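You operate a simulated robot arm through the tools that you are given. There is no shell and no other tool. Be economical: measure what you need, move in short steps, check, and stop when the job is done.

Carry out the task below with a simulated robot arm. There is one attempt and no reset: what you move stays moved.

## Task
Earth the black board case, prove it, then store the blue board in it.
Fine: plug the green plug into the earth socket, press the test button once for a green lamp, and shut the lid after.

The check looks at the end state, three seconds after you hand in, the way a careful person would. Anything else that was tipped, shoved, dropped, spilled or broken makes it a failure. Lids that push on must go on centred and level and be pressed home; caps that screw on are set level and turned clockwise until they are tight.

## Robot
A 7-joint arm with a two-finger parallel gripper, fixed in place. Base frame: the origin is at the foot of the arm, x ahead of it, y to its left, z up; the work surface is at about z = 85. Readings come in cm, rad, newtons and seconds.
With the tool pointing down near the work surface it reaches from about 34 to 76 cm from the base axis. Its first joint turns from -2.007 to 2.007 rad. Payload 3.91 kg.
The tool frame sits at the grasp point between the pads (the TCP): z along the fingers, y along the line on which they close. The tips reach 3 cm beyond it. The gripper opens to 11 cm. The fingers are 2 cm wide and 1 cm thick; the gripper's body (4.8 by 11.2 cm) begins 5.5 cm behind the TCP.
Orientation is that of the tool frame in the base frame, as a unit quaternion [x, y, z, w]. With the fingers straight down and closing along the base's y, the tool's x points along the base's -x, its y along +y and its z along -z.

## Interface
- The arm moves only by the tool jog_arm. Its arguments are lists of equal length, an entry for each row: "xyz": the shift along the tool's x, y, z in cm, a list of three; "rot": the turn, a rotation vector about the tool's x, y, z in degrees, a list of three; "jaw": the finger opening in cm, from 0 to 11. In form: {"xyz": [[x, y, z], ...], "rot": [[wx, wy, wz], ...], "jaw": [jaw, ...]}. A call has 1 to 10 rows; each row shifts and turns the commanded pose from where the row before left it, along the tool's axes as they then stand. Rows are played at 5 a second. More than 5 cm and 0.15 rad between two rows, or a gripper value outside its range, and nothing of the call is played. Where a pose cannot be reached the arm comes as near as it can. A force on the tool above 80 N (or 10 N above the force at the start of the call, whichever is more), or a blocked arm, ends the call early, and 0.2 s more pass. Each finger travels about 10.8 cm/s and halts on what it meets, pressing with about 35 N; the grip force reading is that of the motor and also rises with nothing between the fingers. The clock runs only during rows and for 0.2 s after the last one: add rows that do not move to give the fingers time. It gives the time, the measured TCP pose, the force on the tool (base axes), the opening and the grip force at its end, in the units of the frame above (readings bear some noise), with the torque about the TCP (base axes, N m) and any sound that the robot's microphone picked up, and new pictures: "pictures" is both (left out), scene, wrist or none.
- Cameras (640 x 400 px; columns grow to the right, rows downward): "scene" is fixed at [39.9, -50.1, 160.45]; the picture's right is [0.99, -0.17, 0.00], its down [-0.09, -0.51, -0.86] and it looks along [0.14, 0.84, -0.52] (base axes); focal length 361 px, centre (320, 200). "wrist" rides on the gripper at [7.2, 1.7, -10.3] in the tool frame; the picture's right is [-0.23, 0.97, 0.00], its down [-0.76, -0.18, -0.62] and it looks along [-0.61, -0.14, 0.78] (tool axes); focal length 222 px, centre (320, 200). There is no depth. A picture from a camera that has moved, and an enlarged one, comes with that camera's place and axes in the base frame and with its lens.
- lift_body(by): slides the trunk up (or, below 0, down) by that many cm; the arm rides with it, the base frame stays. It gives what a move gives, with no picture.
- inspect(camera, box): a new picture of the part [left, top, right, bottom] of that camera's present view, enlarged. It takes no simulated time.
- job_done(): hands the job in; it is judged then, once.

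Go step by step. Nothing tells you positions but the pictures and the camera data: compare them with the known pose of the tool, close in by small moves and look again before you grip or let go. The budget is 120 turns and 200 pictures, counting those below and the enlarged ones. Unless the task says otherwise, let go and move clear before handing in, and close with one line.

The tools are called after "Emit:" by a JSON object that holds its "name" and its "arguments". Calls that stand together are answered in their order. jog_arm: Moves the arm, as the interface text tells. Its arguments: {"type":"object","properties":{"xyz":{"type":"array","items":{"type":"array","items":{"type":"number"}}},"rot":{"type":"array","items":{"type":"array","items":{"type":"number"}}},"jaw":{"type":"array","items":{"type":"number"}},"pictures":{"type":"string","enum":["both","scene","wrist","none"]}},"required":["xyz","rot","jaw"]} The other tools are called the same way: lift_body (by) slides the trunk up or down; inspect (camera, box) takes an enlarged picture of a part of a camera's view; job_done () hands the job in.

At the start:

```text
t: 0.0
tcp_pos: [45.96, 21.03, 125.07]
ee_rot: [0.0, 1.0, 0.0, 0.001]
wrist_force: [-0.5, -0.2, -0.5]
moment: [0.04, -0.02, 0.02]
grip_width: 10.98
gripper_force: 0.0
trunk travel left (down, up): [-77.5, 21.5]
```

scene: 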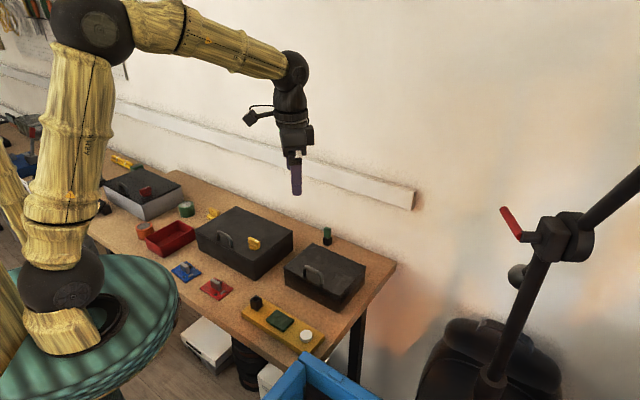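
wrist: 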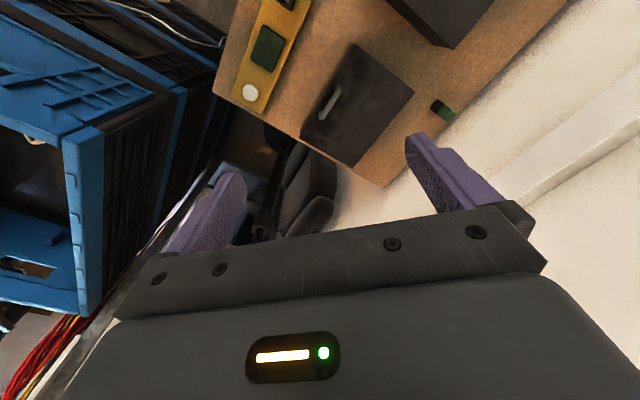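

I see a bench with several cases, a blue and a red board, a yellow earthing strip with a green pad and a white button, and a green plug near the back. I'll enlarge the views to identify things.

Emit:
{"name": "inspect", "arguments": {"camera": "scene", "box": [180, 190, 400, 360]}}

Emit:
{"name": "inspect", "arguments": {"camera": "scene", "box": [90, 150, 250, 260]}}

Emit:
{"name": "inspect", "arguments": {"camera": "wrist", "box": [200, 0, 520, 200]}}

Emit:
{"name": "inspect", "arguments": {"camera": "scene", "box": [230, 280, 340, 360]}}

```text
2.35 times, centred on (290, 275) of scene
camera zoom: at [39.9, -50.1, 160.45], right [0.99, -0.17, 0.0], down [-0.09, -0.51, -0.86], along [0.14, 0.84, -0.52], focal length 850 px, centre (391, 24)
```

zoom: 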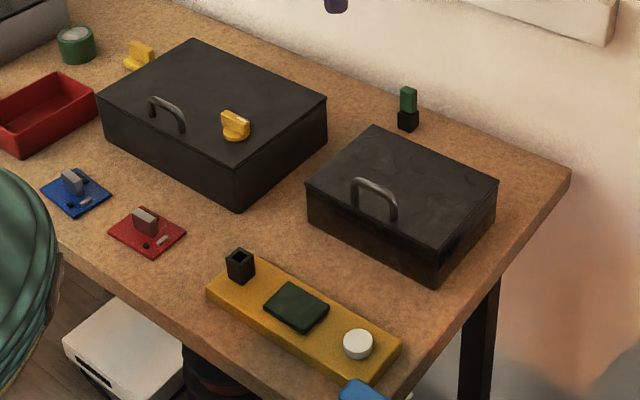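

```text
3.64 times, centred on (170, 205) of scene
camera zoom: at [39.9, -50.1, 160.45], right [0.99, -0.17, 0.0], down [-0.09, -0.51, -0.86], along [0.14, 0.84, -0.52], focal length 1314 px, centre (866, 182)
```

zoom: 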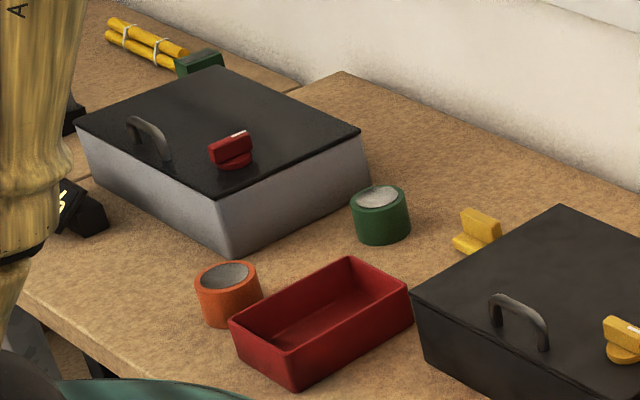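

```text
2.00 times, centred on (360, 100) of wrist
camera zoom: at [38.73, 22.78, 135.48], right [0.23, 0.97, 0.0], down [0.76, -0.18, 0.62], along [0.61, -0.14, -0.78], focal length 444 px, centre (240, 400)
```

zoom: 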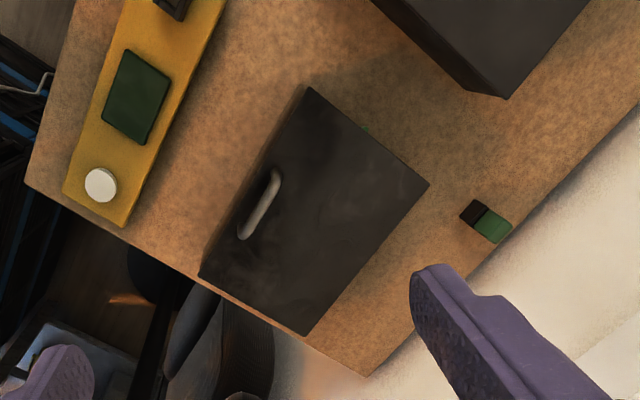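

```text
5.00 times, centred on (285, 320) of scene
camera zoom: at [39.9, -50.1, 160.45], right [0.99, -0.17, 0.0], down [-0.09, -0.51, -0.86], along [0.14, 0.84, -0.52], focal length 1806 px, centre (495, -400)
```

zoom: 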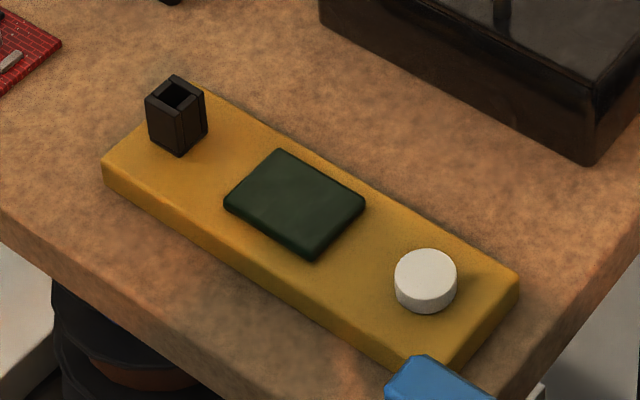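

The plug stands at about (58,45), the strip at about (34,20)–(46,6), the big black case at about (32,38), and the boards near (13,37) and (22,28). I'll swing the wrist camera round for a closer look.

Emit:
{"name": "jog_arm", "arguments": {"xyz": [[4.5, -2, 0], [4.5, -2, 0], [4, -2, 0], [0, 0, 0], [0, 0, 0], [0, 0, 0], [0, 0, 0], [0, 0, 0], [0, 0, 0], [0, 0, 0]], "rot": [[0, 0, 0], [0, 0, 0], [0, 0, 0], [0, 0, -8], [0, 0, -8], [0, 0, -8], [0, 0, -8], [0, 0, -8], [0, 0, -8], [0, 0, -8]], "jaw": [11, 11, 11, 11, 11, 11, 11, 11, 11, 11], "pictures": "both"}}

```text
t: 2.2
tcp_pos: [32.99, 14.95, 125.24]
ee_rot: [-0.471, 0.882, 0.001, 0.0]
wrist_force: [-0.3, -0.4, 0.7]
moment: [0.01, -0.02, -0.02]
grip_width: 11.0
gripper_force: 0.0
trunk travel left (down, up): [-77.5, 21.5]
camera wrist: at [27.53, 10.02, 135.52], right [-0.68, 0.73, 0.0], down [0.57, 0.53, 0.62], along [0.46, 0.43, -0.78], focal length 222 px, centre (320, 200)
```

scene: 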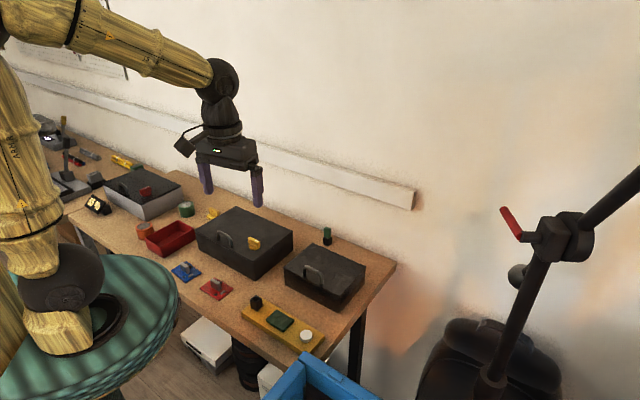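
wrist: 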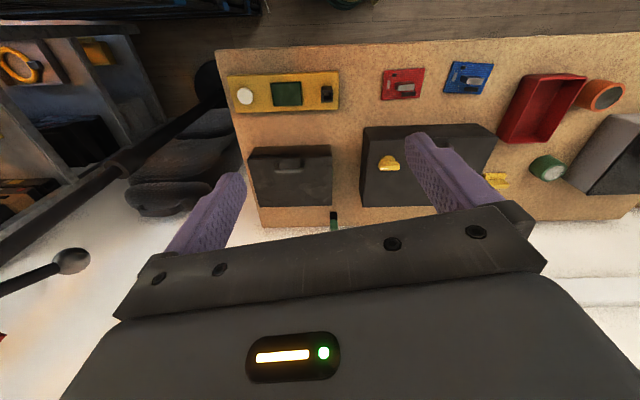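

The layout is clear from above now. I'll enlarge the parts that matter.

Emit:
{"name": "inspect", "arguments": {"camera": "wrist", "box": [210, 50, 370, 150]}}

Emit:
{"name": "inspect", "arguments": {"camera": "wrist", "box": [240, 140, 400, 240]}}

Emit:
{"name": "inspect", "arguments": {"camera": "wrist", "box": [350, 50, 510, 150]}}

Emit:
{"name": "inspect", "arguments": {"camera": "wrist", "box": [350, 110, 510, 210]}}

```text
4.00 times, centred on (290, 100) of wrist
camera zoom: at [27.53, 10.02, 135.52], right [-0.68, 0.73, 0.0], down [0.57, 0.53, 0.62], along [0.46, 0.43, -0.78], focal length 888 px, centre (440, 600)
```

zoom: 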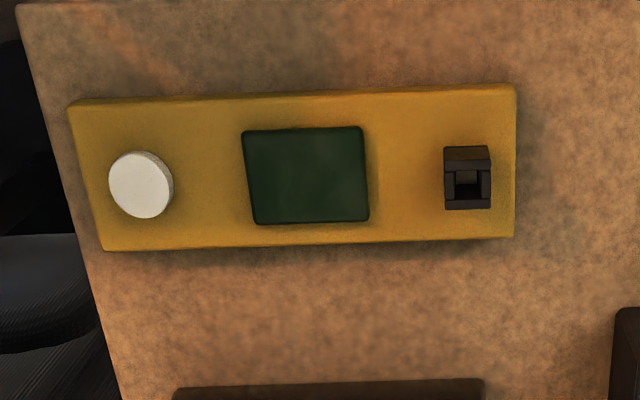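

```text
4.00 times, centred on (320, 190) of wrist
camera zoom: at [27.53, 10.02, 135.52], right [-0.68, 0.73, 0.0], down [0.57, 0.53, 0.62], along [0.46, 0.43, -0.78], focal length 888 px, centre (320, 240)
```

zoom: 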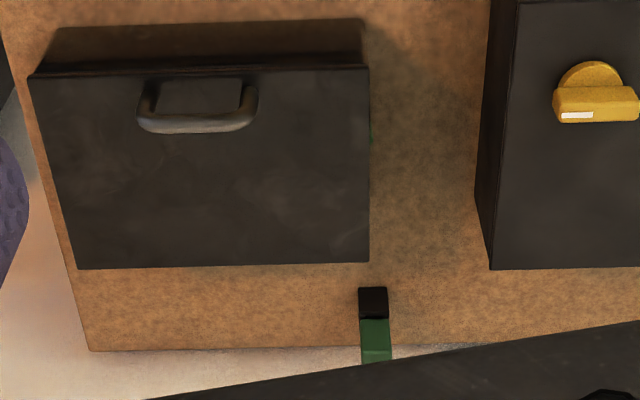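

```text
4.00 times, centred on (430, 100) of wrist
camera zoom: at [27.53, 10.02, 135.52], right [-0.68, 0.73, 0.0], down [0.57, 0.53, 0.62], along [0.46, 0.43, -0.78], focal length 888 px, centre (-120, 600)
```

zoom: 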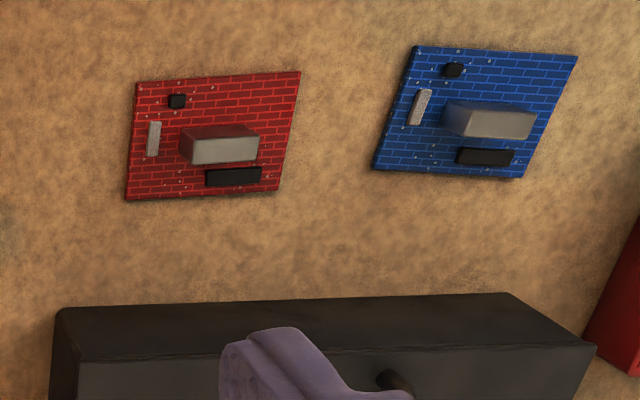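

```text
4.00 times, centred on (430, 160) of wrist
camera zoom: at [27.53, 10.02, 135.52], right [-0.68, 0.73, 0.0], down [0.57, 0.53, 0.62], along [0.46, 0.43, -0.78], focal length 888 px, centre (-120, 360)
```

zoom: 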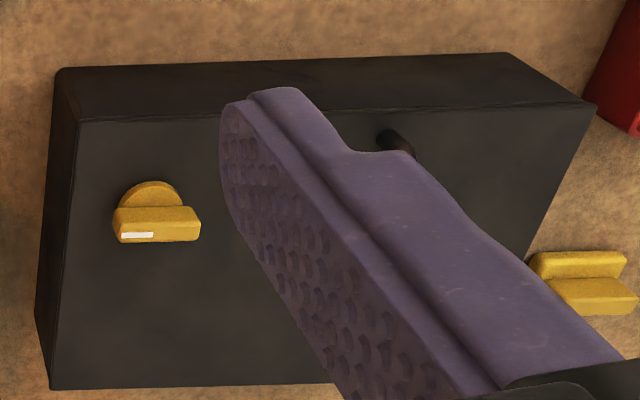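

There's something green on the small case's left face. I'll bring the camera over to look at that side.

Emit:
{"name": "jog_arm", "arguments": {"xyz": [[-3.54, 0.46, 2.6], [-3.54, 0.46, 2.6], [-3.54, 0.46, 2.6], [-3.54, 0.46, 2.6], [-3.54, 0.46, 2.6], [0, 0, 0], [0, 0, 0], [0, 0, 0], [0, 0, 0], [0, 0, 0]], "rot": [[0, 0, 0], [0, 0, 0], [0, 0, 0], [0, 0, 0], [0, 0, 0], [0, 0, 8.5], [0, 0, 8.5], [0, 0, 8.5], [0, 0, 8.5], [0, 0, 8.5]], "jaw": [11, 11, 11, 11, 11, 11, 11, 11, 11, 11], "pictures": "none"}}

Emit:
{"name": "jog_arm", "arguments": {"xyz": [[0, 0, 0], [0, 0, 0], [0, 0, 0], [0, 0, 0], [0, 0, 0], [0, 0, 0]], "rot": [[0, 0, 8.5], [0, 0, 8.5], [0, 0, 8.5], [0, 0, 8.5], [0, 0, 8.5], [0, 0, 5]], "jaw": [11, 11, 11, 11, 11, 11], "pictures": "wrist"}}

```text
t: 4.4
tcp_pos: [40.93, 31.02, 112.16]
ee_rot: [-0.117, 0.993, 0.0, 0.0]
wrist_force: [0.7, 0.1, -0.6]
moment: [0.02, -0.04, 0.0]
grip_width: 11.02
gripper_force: 0.1
trunk travel left (down, up): [-77.5, 21.5]
```

```text
t: 5.8
tcp_pos: [40.91, 30.99, 112.09]
ee_rot: [0.293, 0.956, 0.0, 0.0]
wrist_force: [0.2, 0.2, -0.6]
moment: [-0.03, -0.03, 0.03]
grip_width: 11.02
gripper_force: 0.0
trunk travel left (down, up): [-77.5, 21.5]
camera wrist: at [35.92, 36.51, 122.44], right [0.73, 0.68, 0.0], down [0.53, -0.57, 0.62], along [0.42, -0.46, -0.78], focal length 222 px, centre (320, 200)
```

wrist: 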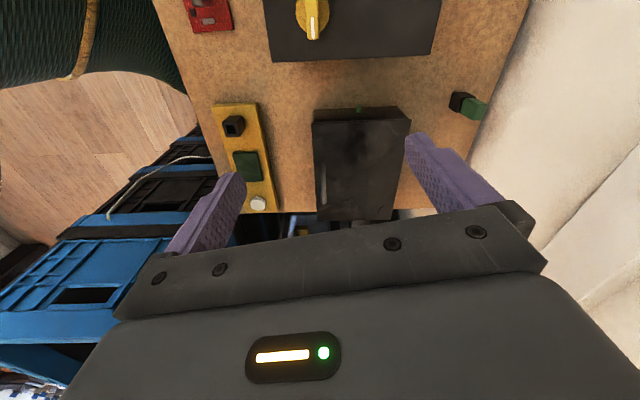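

Emit:
{"name": "inspect", "arguments": {"camera": "wrist", "box": [200, 80, 360, 180]}}

Emit:
{"name": "inspect", "arguments": {"camera": "wrist", "box": [300, 90, 420, 165]}}

Emit:
{"name": "inspect", "arguments": {"camera": "wrist", "box": [430, 70, 510, 120]}}

Emit:
{"name": "inspect", "arguments": {"camera": "wrist", "box": [180, 0, 450, 80]}}

```text
4.00 times, centred on (280, 130) of wrist
camera zoom: at [35.92, 36.51, 122.44], right [0.73, 0.68, 0.0], down [0.53, -0.57, 0.62], along [0.42, -0.46, -0.78], focal length 888 px, centre (480, 480)
```

zoom: 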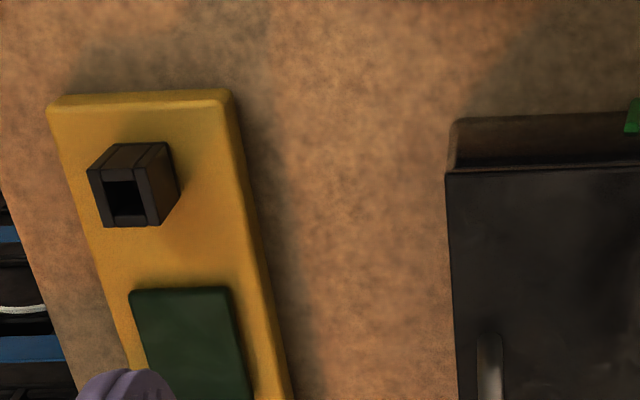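

```text
5.33 times, centred on (360, 128) of wrist
camera zoom: at [35.92, 36.51, 122.44], right [0.73, 0.68, 0.0], down [0.53, -0.57, 0.62], along [0.42, -0.46, -0.78], focal length 1185 px, centre (107, 587)
```

zoom: 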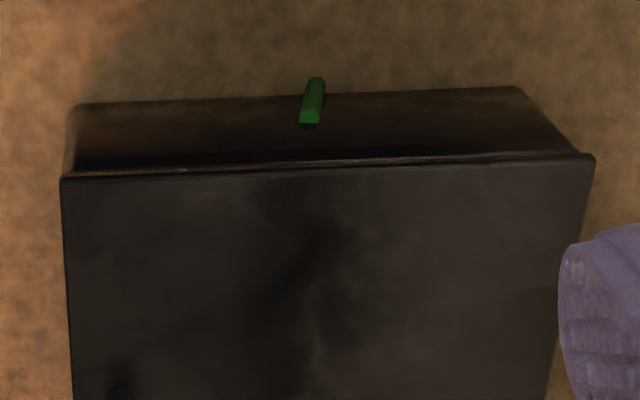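

```text
8.00 times, centred on (470, 95) of wrist
camera zoom: at [35.92, 36.51, 122.44], right [0.73, 0.68, 0.0], down [0.53, -0.57, 0.62], along [0.42, -0.46, -0.78], focal length 1777 px, centre (-880, 1040)
```

zoom: 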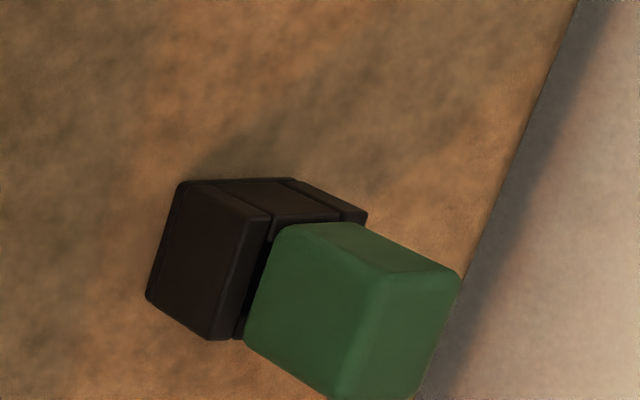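

```text
2.37 times, centred on (315, 40) of wrist
camera zoom: at [35.92, 36.51, 122.44], right [0.73, 0.68, 0.0], down [0.53, -0.57, 0.62], along [0.42, -0.46, -0.78], focal length 526 px, centre (332, 579)
```

zoom: 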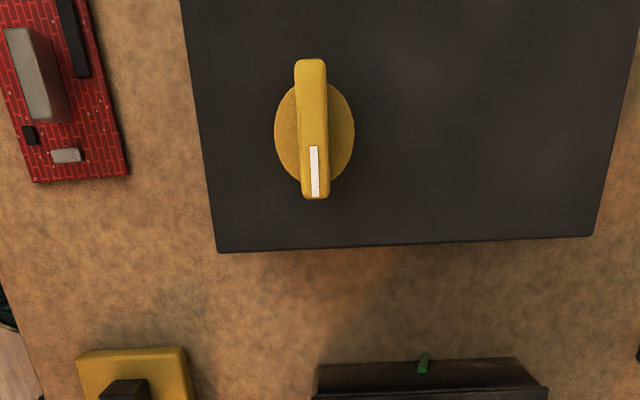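

The small case has a green lead stub on its left side, so it's likely the one to be earthed. I'll check the big case's far side before settling on that.

Emit:
{"name": "jog_arm", "arguments": {"xyz": [[4.4, 0.64, -0.86], [4.4, 0.64, -0.86], [4.4, 0.64, -0.86], [4.4, 0.64, -0.86], [4.4, 0.64, -0.86], [4.4, 0.64, -0.86], [4.4, 0.64, -0.86]], "rot": [[0, 0, 0], [0, 0, 0], [0, 0, 0], [0, 0, 0], [0, 0, 0], [0, 0, 0], [0, 0, 0]], "jaw": [11, 11, 11, 11, 11, 11, 11], "pictures": "both"}}

```text
t: 7.4
tcp_pos: [18.02, 52.16, 118.08]
ee_rot: [0.292, 0.956, 0.001, 0.0]
wrist_force: [0.0, -0.3, -1.1]
moment: [-0.01, -0.05, -0.01]
grip_width: 10.97
gripper_force: 0.1
trunk travel left (down, up): [-77.5, 21.5]
camera wrist: at [12.81, 57.59, 128.35], right [0.73, 0.68, 0.0], down [0.53, -0.57, 0.62], along [0.42, -0.46, -0.78], focal length 222 px, centre (320, 200)
```

scene: 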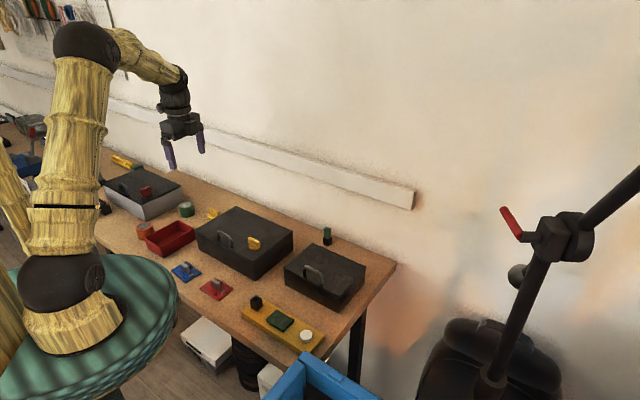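
wrist: 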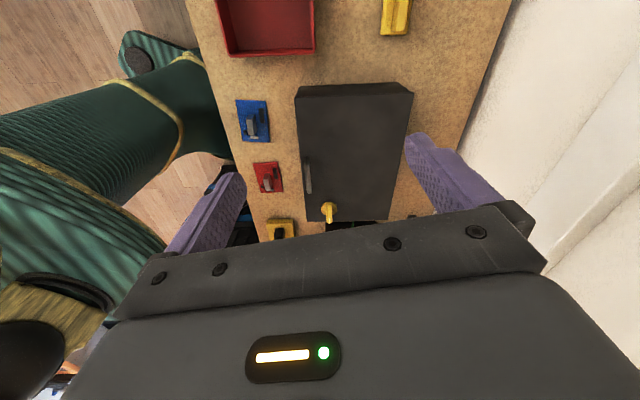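

Emit:
{"name": "inspect", "arguments": {"camera": "wrist", "box": [220, 70, 420, 195]}}

Emit:
{"name": "inspect", "arguments": {"camera": "wrist", "box": [360, 0, 440, 50]}}

Emit:
{"name": "inspect", "arguments": {"camera": "scene", "box": [270, 210, 400, 320]}}

Emit:
{"name": "inspect", "arguments": {"camera": "scene", "box": [90, 150, 190, 225]}}

```text
3.20 times, centred on (320, 132) of wrist
camera zoom: at [12.81, 57.59, 128.35], right [0.73, 0.68, 0.0], down [0.53, -0.57, 0.62], along [0.42, -0.46, -0.78], focal length 711 px, centre (320, 416)
```

zoom: 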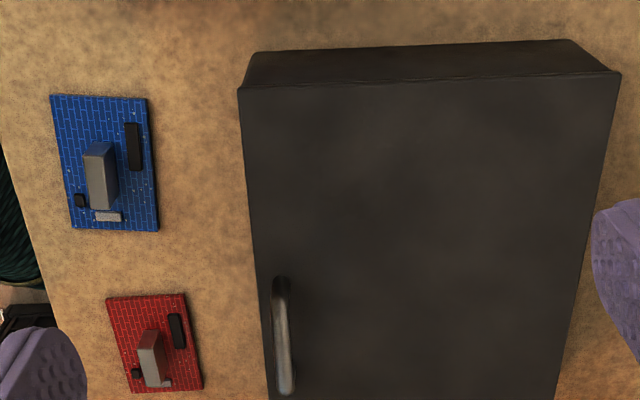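

```text
8.00 times, centred on (400, 25) of wrist
camera zoom: at [12.81, 57.59, 128.35], right [0.73, 0.68, 0.0], down [0.53, -0.57, 0.62], along [0.42, -0.46, -0.78], focal length 1777 px, centre (-320, 1600)
```

zoom: 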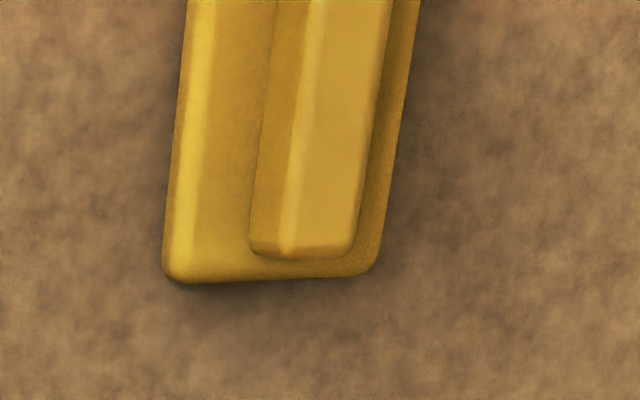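

```text
3.64 times, centred on (335, 265) of scene
camera zoom: at [39.9, -50.1, 160.45], right [0.99, -0.17, 0.0], down [-0.09, -0.51, -0.86], along [0.14, 0.84, -0.52], focal length 1314 px, centre (266, -36)
```

zoom: 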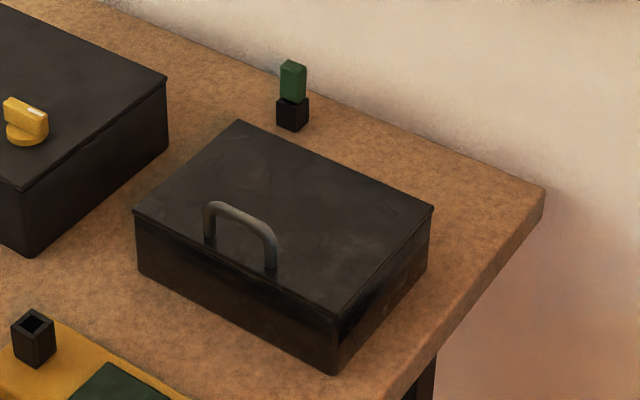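

```text
5.33 times, centred on (140, 188) of scene
camera zoom: at [39.9, -50.1, 160.45], right [0.99, -0.17, 0.0], down [-0.09, -0.51, -0.86], along [0.14, 0.84, -0.52], focal length 1927 px, centre (1280, 267)
```

zoom: 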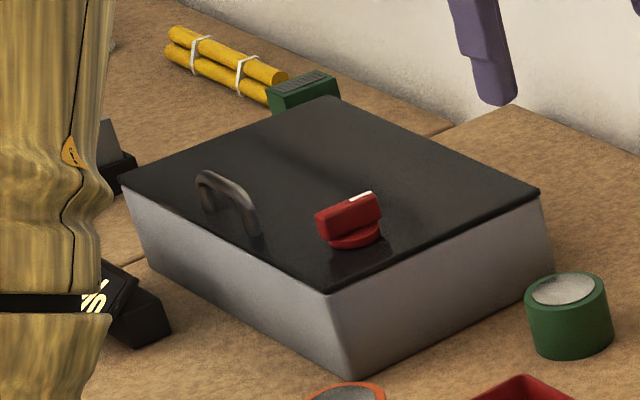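

I take the small black case with the green lead stub to be the board case, and the strip's black cup to be the earth socket. The plug is next, so I'm moving to view it with the tool aligned to the bench.

Emit:
{"name": "jog_arm", "arguments": {"xyz": [[-4.37, 0.69, 1.25], [-4.37, 0.69, 1.25], [-4.37, 0.69, 1.25], [-4.37, 0.69, 1.25], [-4.37, 0.69, 1.25], [-4.37, 0.69, 1.25], [-4.37, 0.69, 1.25], [-4.37, 0.69, 1.25]], "rot": [[0, 0, 0], [0, 0, 0], [0, 0, 0], [0, 0, 0], [0, 0, 0], [0, 0, 0], [0, 0, 0], [0, 0, 0]], "jaw": [6, 6, 6, 6, 6, 6, 6, 6], "pictures": "none"}}

Emit:
{"name": "jog_arm", "arguments": {"xyz": [[0, 0, 0], [0, 0, 0], [0, 0, 0], [0, 0, 0], [0, 0, 0], [0, 0, 0], [0, 0, 0], [0, 0, 0], [0, 0, 0]], "rot": [[0, 0, -8.33], [0, 0, -8.33], [0, 0, -8.33], [0, 0, -8.33], [0, 0, -8.33], [0, 0, -8.33], [0, 0, -8.33], [0, 0, -8.33], [0, 0, -8.33]], "jaw": [6, 6, 6, 6, 6, 6, 6, 6, 6], "pictures": "wrist"}}

```text
t: 9.2
tcp_pos: [50.17, 37.15, 108.04]
ee_rot: [0.292, 0.957, -0.001, -0.002]
wrist_force: [-0.8, 0.1, 0.8]
moment: [-0.02, 0.03, -0.03]
grip_width: 6.0
gripper_force: 0.0
trunk travel left (down, up): [-77.5, 21.5]
```

```text
t: 11.2
tcp_pos: [50.01, 36.92, 108.23]
ee_rot: [-0.351, 0.936, 0.0, 0.0]
wrist_force: [0.4, 0.0, -0.6]
moment: [-0.02, 0.0, 0.02]
grip_width: 6.0
gripper_force: 0.0
trunk travel left (down, up): [-77.5, 21.5]
camera wrist: at [43.42, 33.52, 118.5], right [-0.47, 0.88, 0.0], down [0.69, 0.37, 0.62], along [0.55, 0.29, -0.78], focal length 222 px, centre (320, 200)
```

wrist: 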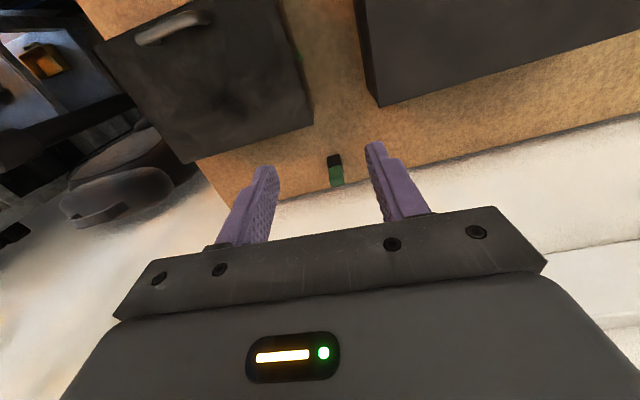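

Emit:
{"name": "inspect", "arguments": {"camera": "wrist", "box": [280, 130, 400, 205]}}

```text
5.33 times, centred on (340, 168) of wrist
camera zoom: at [43.42, 33.52, 118.5], right [-0.47, 0.88, 0.0], down [0.69, 0.37, 0.62], along [0.55, 0.29, -0.78], focal length 1185 px, centre (213, 373)
```

zoom: 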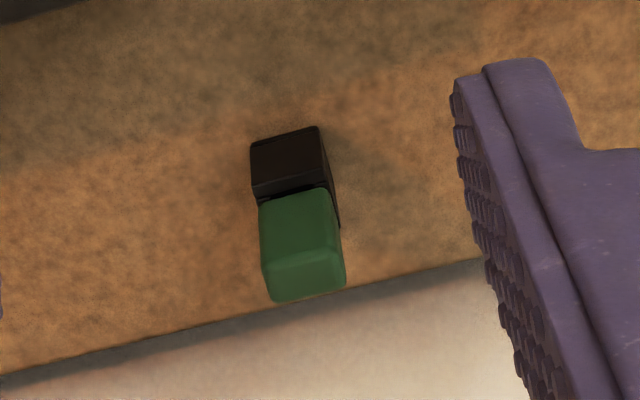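

The plug is at about (58.4, 44.3) with its green part from z≈88.3 to 91.1, and the bench axis lies at 45°. I'll line up above it and open the jaws to 5.

Emit:
{"name": "jog_arm", "arguments": {"xyz": [[0, 0, 0], [-3.7, -0.24, 0], [-3.7, -0.24, 0], [-3.77, -0.23, 0], [0, 0, 4], [0, 0, 4], [0, 0, 0]], "rot": [[0, 0, -3.9], [0, 0, 0], [0, 0, 0], [0, 0, 0], [0, 0, 0], [0, 0, 0], [0, 0, 0]], "jaw": [5, 5, 5, 5, 5, 5, 5], "pictures": "both"}}

```text
t: 12.8
tcp_pos: [58.47, 44.49, 100.2]
ee_rot: [-0.382, 0.924, 0.0, 0.0]
wrist_force: [0.5, -0.1, -0.7]
moment: [0.01, 0.02, 0.01]
grip_width: 4.99
gripper_force: 0.1
trunk travel left (down, up): [-77.5, 21.5]
camera wrist: at [52.2, 40.58, 110.48], right [-0.53, 0.85, 0.0], down [0.66, 0.41, 0.62], along [0.53, 0.33, -0.78], focal length 222 px, centre (320, 200)
```

scene: 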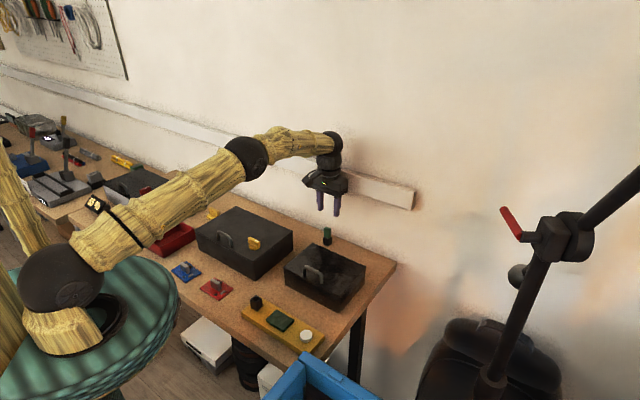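
wrist: 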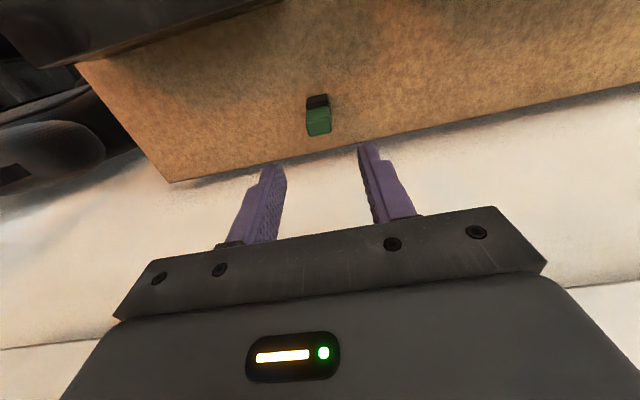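

The plug is on the tool axis. I'm lowering so the fingers straddle the green part.

Emit:
{"name": "jog_arm", "arguments": {"xyz": [[0, 0, 3], [0, 0, 3], [0, 0, 2.4], [0, 0, 0]], "rot": [[0, 0, 0], [0, 0, 0], [0, 0, 0], [0, 0, 0]], "jaw": [5, 5, 5, 5], "pictures": "both"}}

Emit:
{"name": "inspect", "arguments": {"camera": "scene", "box": [290, 190, 370, 250]}}

Emit:
{"name": "inspect", "arguments": {"camera": "wrist", "box": [240, 80, 400, 180]}}

```text
t: 13.8
tcp_pos: [58.34, 44.5, 91.85]
ee_rot: [-0.382, 0.924, 0.0, 0.0]
wrist_force: [0.8, -0.2, -0.1]
moment: [-0.01, -0.04, -0.01]
grip_width: 5.0
gripper_force: 0.1
trunk travel left (down, up): [-77.5, 21.5]
camera wrist: at [52.03, 40.57, 102.16], right [-0.53, 0.85, 0.0], down [0.66, 0.41, 0.62], along [0.53, 0.33, -0.78], focal length 222 px, centre (320, 200)
```

scene: 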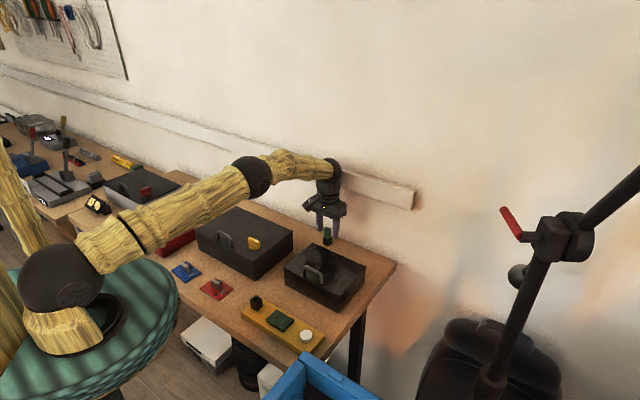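
wrist: 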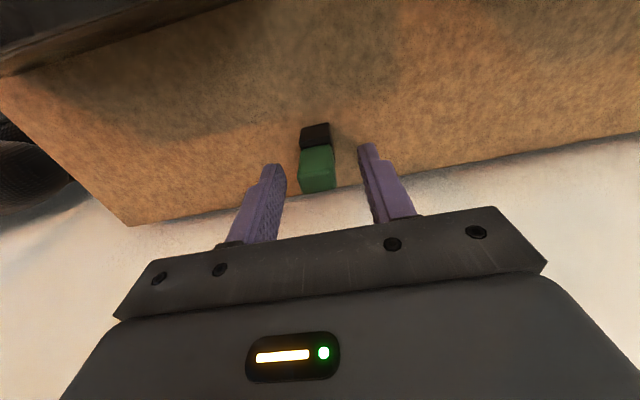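

```text
6.67 times, centred on (330, 220) of scene
camera zoom: at [39.9, -50.1, 160.45], right [0.99, -0.17, 0.0], down [-0.09, -0.51, -0.86], along [0.14, 0.84, -0.52], focal length 2408 px, centre (253, 67)
```

zoom: 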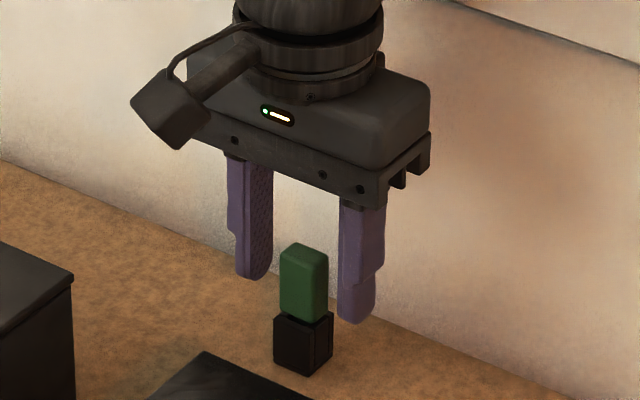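

```text
4.00 times, centred on (320, 130) of wrist
camera zoom: at [52.03, 40.57, 102.16], right [-0.53, 0.85, 0.0], down [0.66, 0.41, 0.62], along [0.53, 0.33, -0.78], focal length 888 px, centre (320, 480)
```

zoom: 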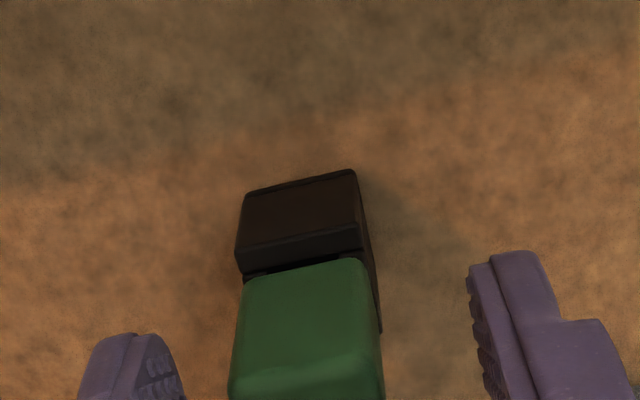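

Everything is aligned, so I'm closing on the plug.

Emit:
{"name": "jog_arm", "arguments": {"xyz": [[0, 0, 0.2], [0, 0, 0], [0, 0, 0], [0, 0, 0]], "rot": [[0, 0, 0], [0, 0, 0], [0, 0, 0], [0, 0, 0]], "jaw": [5, 2.5, 1.5, 1.5], "pictures": "wrist"}}

```text
t: 14.8
tcp_pos: [58.46, 44.42, 91.69]
ee_rot: [-0.382, 0.924, 0.0, 0.0]
wrist_force: [0.7, 0.5, 0.6]
moment: [-0.05, 0.0, -0.01]
grip_width: 2.12
gripper_force: 34.9
trunk travel left (down, up): [-77.5, 21.5]
camera wrist: at [52.05, 40.55, 101.95], right [-0.53, 0.85, 0.0], down [0.67, 0.41, 0.62], along [0.53, 0.33, -0.78], focal length 222 px, centre (320, 200)
```

wrist: 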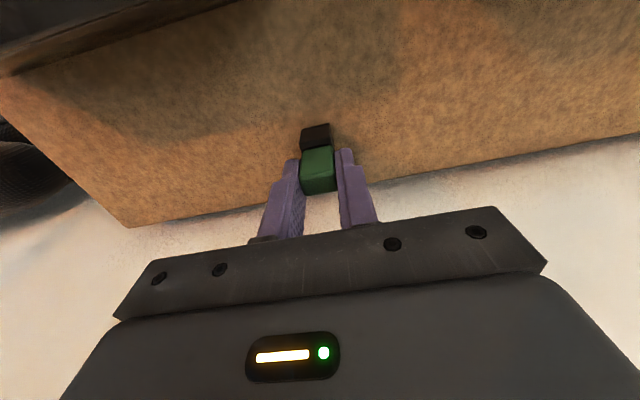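

Gripped at 2.1 cm. I'll lift straight up in small steps and watch the parking socket.

Emit:
{"name": "jog_arm", "arguments": {"xyz": [[0, 0, -0.5], [0, 0, -0.7], [0, 0, -1], [0, 0, -2], [0, 0, -3]], "rot": [[0, 0, 0], [0, 0, 0], [0, 0, 0], [0, 0, 0], [0, 0, 0]], "jaw": [1.5, 1.5, 1.5, 1.5, 1.5], "pictures": "both"}}

Emit:
{"name": "inspect", "arguments": {"camera": "scene", "box": [290, 180, 370, 240]}}

```text
t: 16.0
tcp_pos: [58.48, 44.39, 98.69]
ee_rot: [-0.382, 0.924, 0.0, 0.0]
wrist_force: [-0.3, 0.8, -0.8]
moment: [0.01, -0.01, -0.05]
grip_width: 2.09
gripper_force: 34.6
trunk travel left (down, up): [-77.5, 21.5]
camera wrist: at [52.08, 40.43, 109.11], right [-0.53, 0.85, 0.0], down [0.67, 0.41, 0.62], along [0.53, 0.33, -0.78], focal length 222 px, centre (320, 200)
```

scene: 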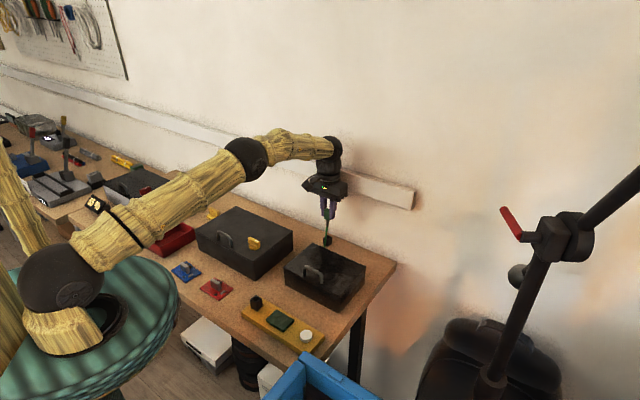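
wrist: 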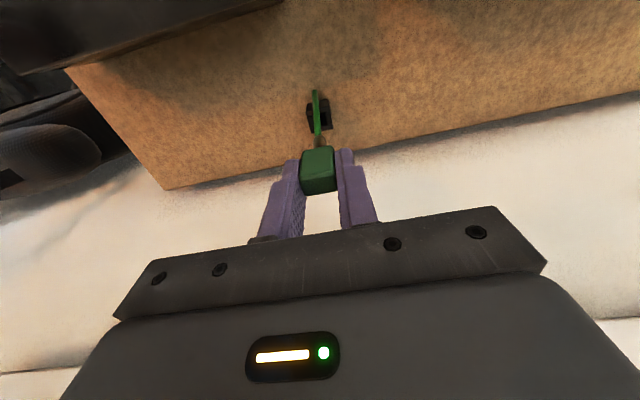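

```text
6.67 times, centred on (330, 210) of scene
camera zoom: at [39.9, -50.1, 160.45], right [0.99, -0.17, 0.0], down [-0.09, -0.51, -0.86], along [0.14, 0.84, -0.52], focal length 2408 px, centre (253, 133)
```

zoom: 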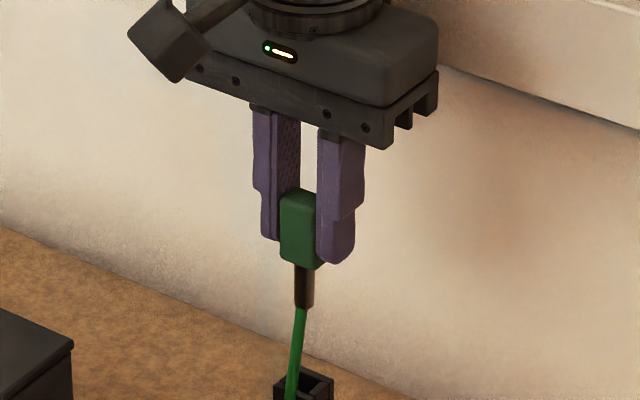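

The plug came free, with a dark pin and a green lead, and the holder stayed put. I'll check the lead and the pin.

Emit:
{"name": "inspect", "arguments": {"camera": "wrist", "box": [260, 70, 380, 145]}}

Emit:
{"name": "inspect", "arguments": {"camera": "scene", "box": [280, 200, 360, 260]}}

```text
5.33 times, centred on (320, 108) of wrist
camera zoom: at [52.08, 40.43, 109.11], right [-0.53, 0.85, 0.0], down [0.67, 0.41, 0.62], along [0.53, 0.33, -0.78], focal length 1185 px, centre (320, 693)
```

zoom: 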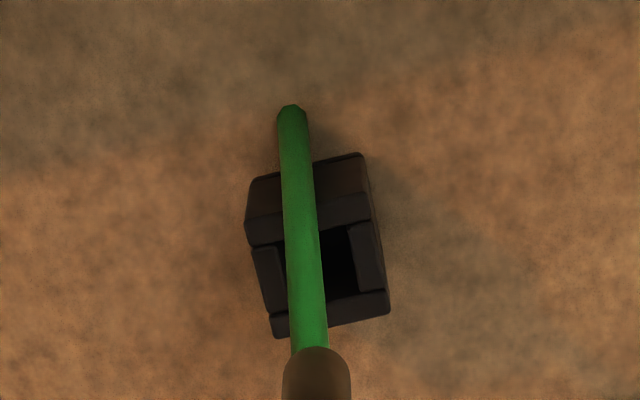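

```text
6.67 times, centred on (320, 230) of scene
camera zoom: at [39.9, -50.1, 160.45], right [0.99, -0.17, 0.0], down [-0.09, -0.51, -0.86], along [0.14, 0.84, -0.52], focal length 2408 px, centre (320, 0)
```

zoom: 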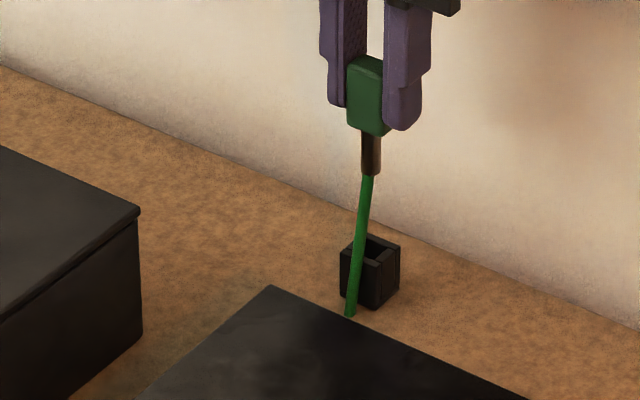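

The pin is about 0.9 cm across and 2.5 cm long. I'll raise it clear and carry it over the strip socket near (35,19).

Emit:
{"name": "jog_arm", "arguments": {"xyz": [[0, 0, -4.5], [0, 0, -4.5], [0, 0, -4], [4.36, -0.17, 0], [4.36, -0.17, 0], [4.36, -0.17, 0], [4.36, -0.17, 0], [4.36, -0.17, 0], [4.36, -0.17, 0], [4.36, -0.17, 0]], "rot": [[0, 0, 0], [0, 0, 0], [0, 0, 0], [0, 0, 0], [0, 0, 0], [0, 0, 0], [0, 0, 0], [0, 0, 0], [0, 0, 0], [0, 0, 0]], "jaw": [1.5, 1.5, 1.5, 1.5, 1.5, 1.5, 1.5, 1.5, 1.5, 1.5], "pictures": "none"}}

Emit:
{"name": "jog_arm", "arguments": {"xyz": [[4.36, -0.17, 0], [0, 0, 3], [0, 0, 3], [0, 0, 0]], "rot": [[0, 0, 0], [0, 0, 0], [0, 0, 0], [0, 0, 0]], "jaw": [1.5, 1.5, 1.5, 1.5], "pictures": "both"}}

Emit:
{"name": "inspect", "arguments": {"camera": "wrist", "box": [250, 70, 410, 170]}}

Emit:
{"name": "inspect", "arguments": {"camera": "scene", "box": [200, 240, 320, 330]}}

```text
t: 18.2
tcp_pos: [37.57, 21.89, 111.86]
ee_rot: [-0.381, 0.925, 0.0, 0.0]
wrist_force: [-0.2, -0.4, 0.0]
moment: [-0.01, -0.02, 0.01]
grip_width: 2.11
gripper_force: 35.4
trunk travel left (down, up): [-77.5, 21.5]
```

```text
t: 19.2
tcp_pos: [34.66, 18.77, 105.55]
ee_rot: [-0.382, 0.924, -0.001, 0.0]
wrist_force: [-0.2, 0.5, -0.2]
moment: [0.0, 0.02, -0.01]
grip_width: 2.09
gripper_force: 34.9
trunk travel left (down, up): [-77.5, 21.5]
camera wrist: at [28.29, 14.88, 115.91], right [-0.53, 0.85, 0.0], down [0.67, 0.41, 0.62], along [0.53, 0.33, -0.78], focal length 222 px, centre (320, 200)
```

scene: 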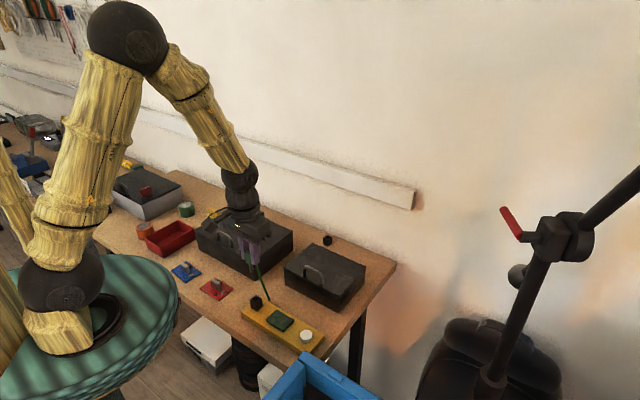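
wrist: 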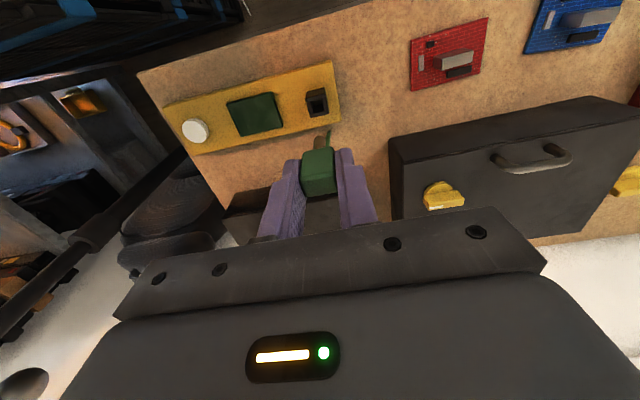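

```text
4.00 times, centred on (330, 120) of wrist
camera zoom: at [28.29, 14.88, 115.91], right [-0.53, 0.85, 0.0], down [0.67, 0.41, 0.62], along [0.53, 0.33, -0.78], focal length 888 px, centre (280, 520)
```

zoom: 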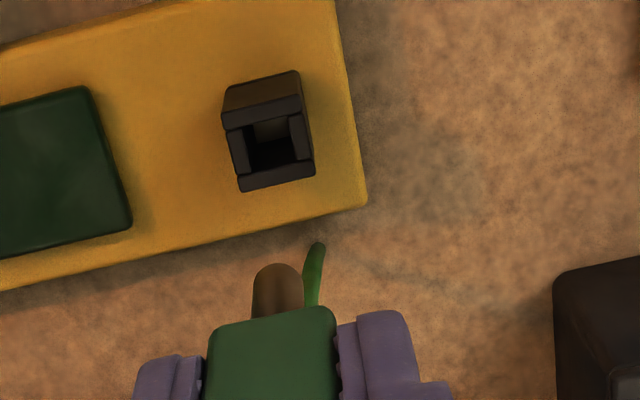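

```text
4.44 times, centred on (260, 285) of scene
camera zoom: at [39.9, -50.1, 160.45], right [0.99, -0.17, 0.0], down [-0.09, -0.51, -0.86], along [0.14, 0.84, -0.52], focal length 1606 px, centre (587, -178)
```

zoom: 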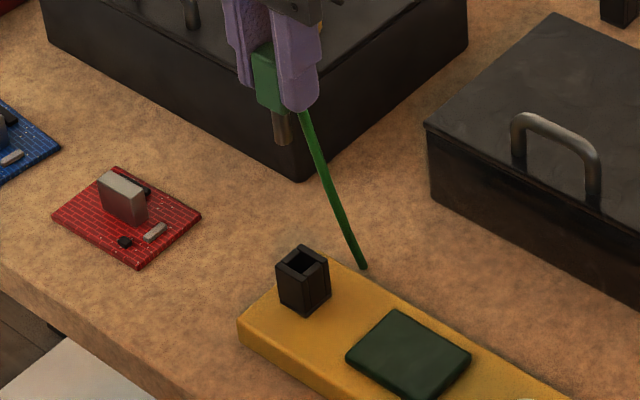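

The socket rim is at about (34.75, 18.55, 89.4). I'll correct laterally and come down to just above the rim.

Emit:
{"name": "jog_arm", "arguments": {"xyz": [[0.1, -0.22, 2.5], [0, 0, 3], [0, 0, 2.6], [0, 0, 0]], "rot": [[0, 0, 0], [0, 0, 0], [0, 0, 0], [0, 0, 0]], "jaw": [1.5, 1.5, 1.5, 1.5], "pictures": "wrist"}}

Emit:
{"name": "inspect", "arguments": {"camera": "wrist", "box": [270, 100, 370, 162]}}

Emit:
{"name": "inspect", "arguments": {"camera": "scene", "box": [220, 255, 300, 315]}}

```text
t: 20.2
tcp_pos: [34.73, 18.63, 97.69]
ee_rot: [-0.383, 0.924, 0.0, 0.0]
wrist_force: [0.0, 0.2, 0.5]
moment: [0.0, -0.01, -0.02]
grip_width: 2.09
gripper_force: 34.9
trunk travel left (down, up): [-77.5, 21.5]
camera wrist: at [28.4, 14.71, 107.94], right [-0.53, 0.85, 0.0], down [0.66, 0.41, 0.62], along [0.53, 0.33, -0.78], focal length 222 px, centre (320, 200)
```

wrist: 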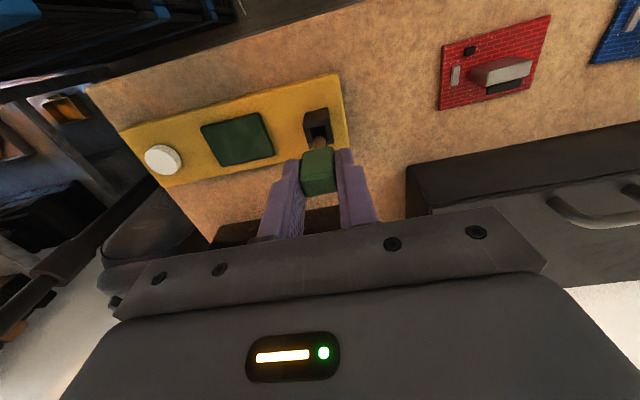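

```text
6.40 times, centred on (320, 131) of wrist
camera zoom: at [28.4, 14.71, 107.94], right [-0.53, 0.85, 0.0], down [0.66, 0.41, 0.62], along [0.53, 0.33, -0.78], focal length 1422 px, centre (320, 642)
```

zoom: 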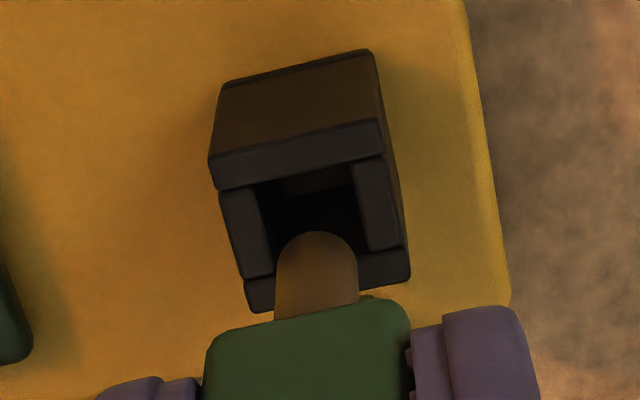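

```text
6.67 times, centred on (260, 285) of scene
camera zoom: at [39.9, -50.1, 160.45], right [0.99, -0.17, 0.0], down [-0.09, -0.51, -0.86], along [0.14, 0.84, -0.52], focal length 2408 px, centre (720, -367)
```

zoom: 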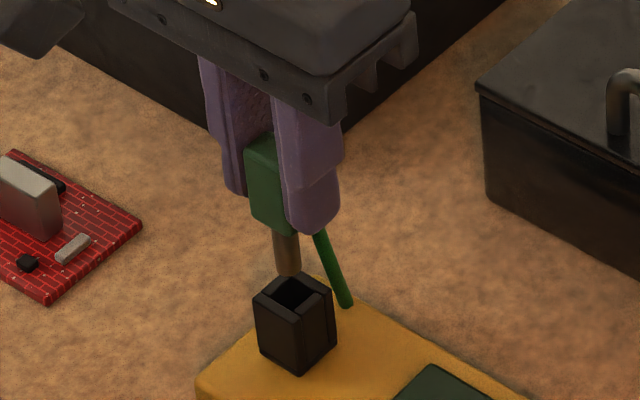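

The pin is within about 1 mm of the hole centre. I'll make a small correction and lower it in slowly.

Emit:
{"name": "jog_arm", "arguments": {"xyz": [[0, -0.07, 0.6], [0, 0, 0.8], [0, 0, 0.8], [0, 0, 0.8], [0, 0, 0.8], [0, 0, 0]], "rot": [[0, 0, 0], [0, 0, 0], [0, 0, 0], [0, 0, 0], [0, 0, 0], [0, 0, 0]], "jaw": [1.5, 1.5, 1.5, 1.5, 1.5, 1.5], "pictures": "wrist"}}

Emit:
{"name": "inspect", "arguments": {"camera": "scene", "box": [220, 255, 300, 315]}}

```text
t: 21.6
tcp_pos: [34.61, 18.42, 93.99]
ee_rot: [-0.382, 0.924, 0.001, 0.001]
wrist_force: [0.2, 0.3, 18.0]
moment: [-0.04, -0.03, -0.02]
grip_width: 2.09
gripper_force: 35.0
trunk travel left (down, up): [-77.5, 21.5]
camera wrist: at [28.4, 14.59, 104.25], right [-0.53, 0.85, 0.0], down [0.66, 0.41, 0.63], along [0.53, 0.33, -0.78], focal length 222 px, centre (320, 200)
```

wrist: 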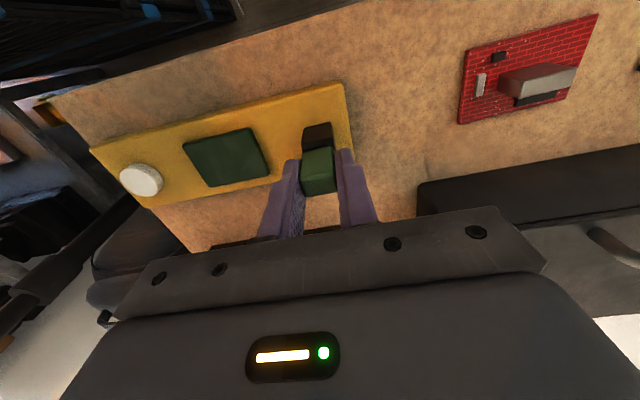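

```text
6.67 times, centred on (260, 285) of scene
camera zoom: at [39.9, -50.1, 160.45], right [0.99, -0.17, 0.0], down [-0.09, -0.51, -0.86], along [0.14, 0.84, -0.52], focal length 2408 px, centre (720, -367)
```

zoom: 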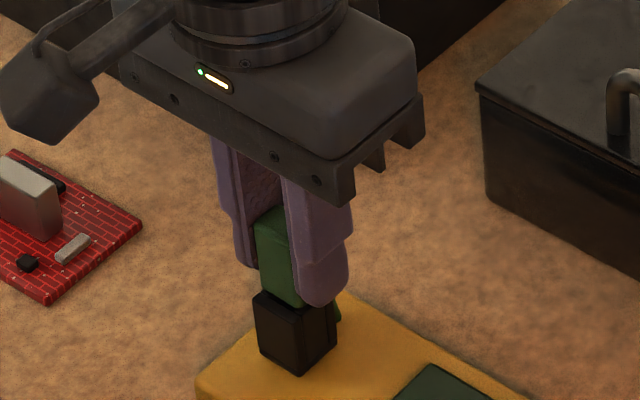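

The force is 18 N and the green body appears to have reached the rim. I'll look for a gap.

Emit:
{"name": "inspect", "arguments": {"camera": "wrist", "box": [270, 110, 370, 172]}}

Emit:
{"name": "inspect", "arguments": {"camera": "scene", "box": [240, 275, 280, 305]}}

```text
6.40 times, centred on (320, 141) of wrist
camera zoom: at [28.4, 14.59, 104.25], right [-0.53, 0.85, 0.0], down [0.66, 0.41, 0.63], along [0.53, 0.33, -0.78], focal length 1422 px, centre (320, 578)
```

zoom: 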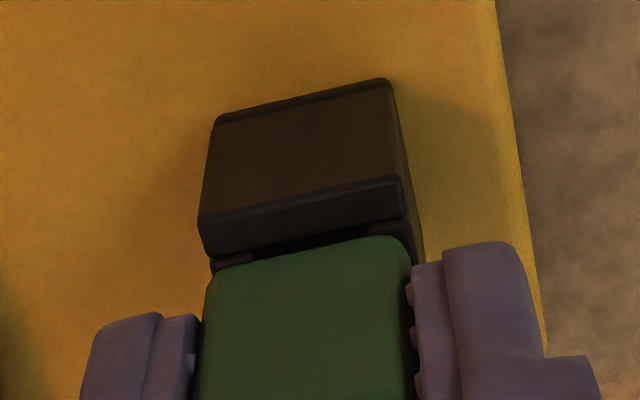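

```text
13.33 times, centred on (260, 290) of scene
camera zoom: at [39.9, -50.1, 160.45], right [0.99, -0.17, 0.0], down [-0.09, -0.51, -0.86], along [0.14, 0.84, -0.52], focal length 4817 px, centre (1120, -1000)
```

zoom: 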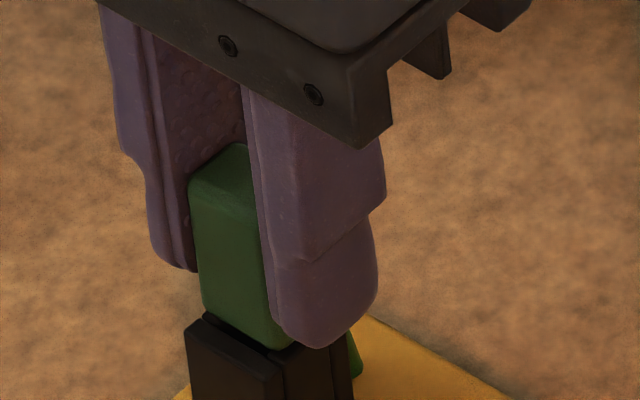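

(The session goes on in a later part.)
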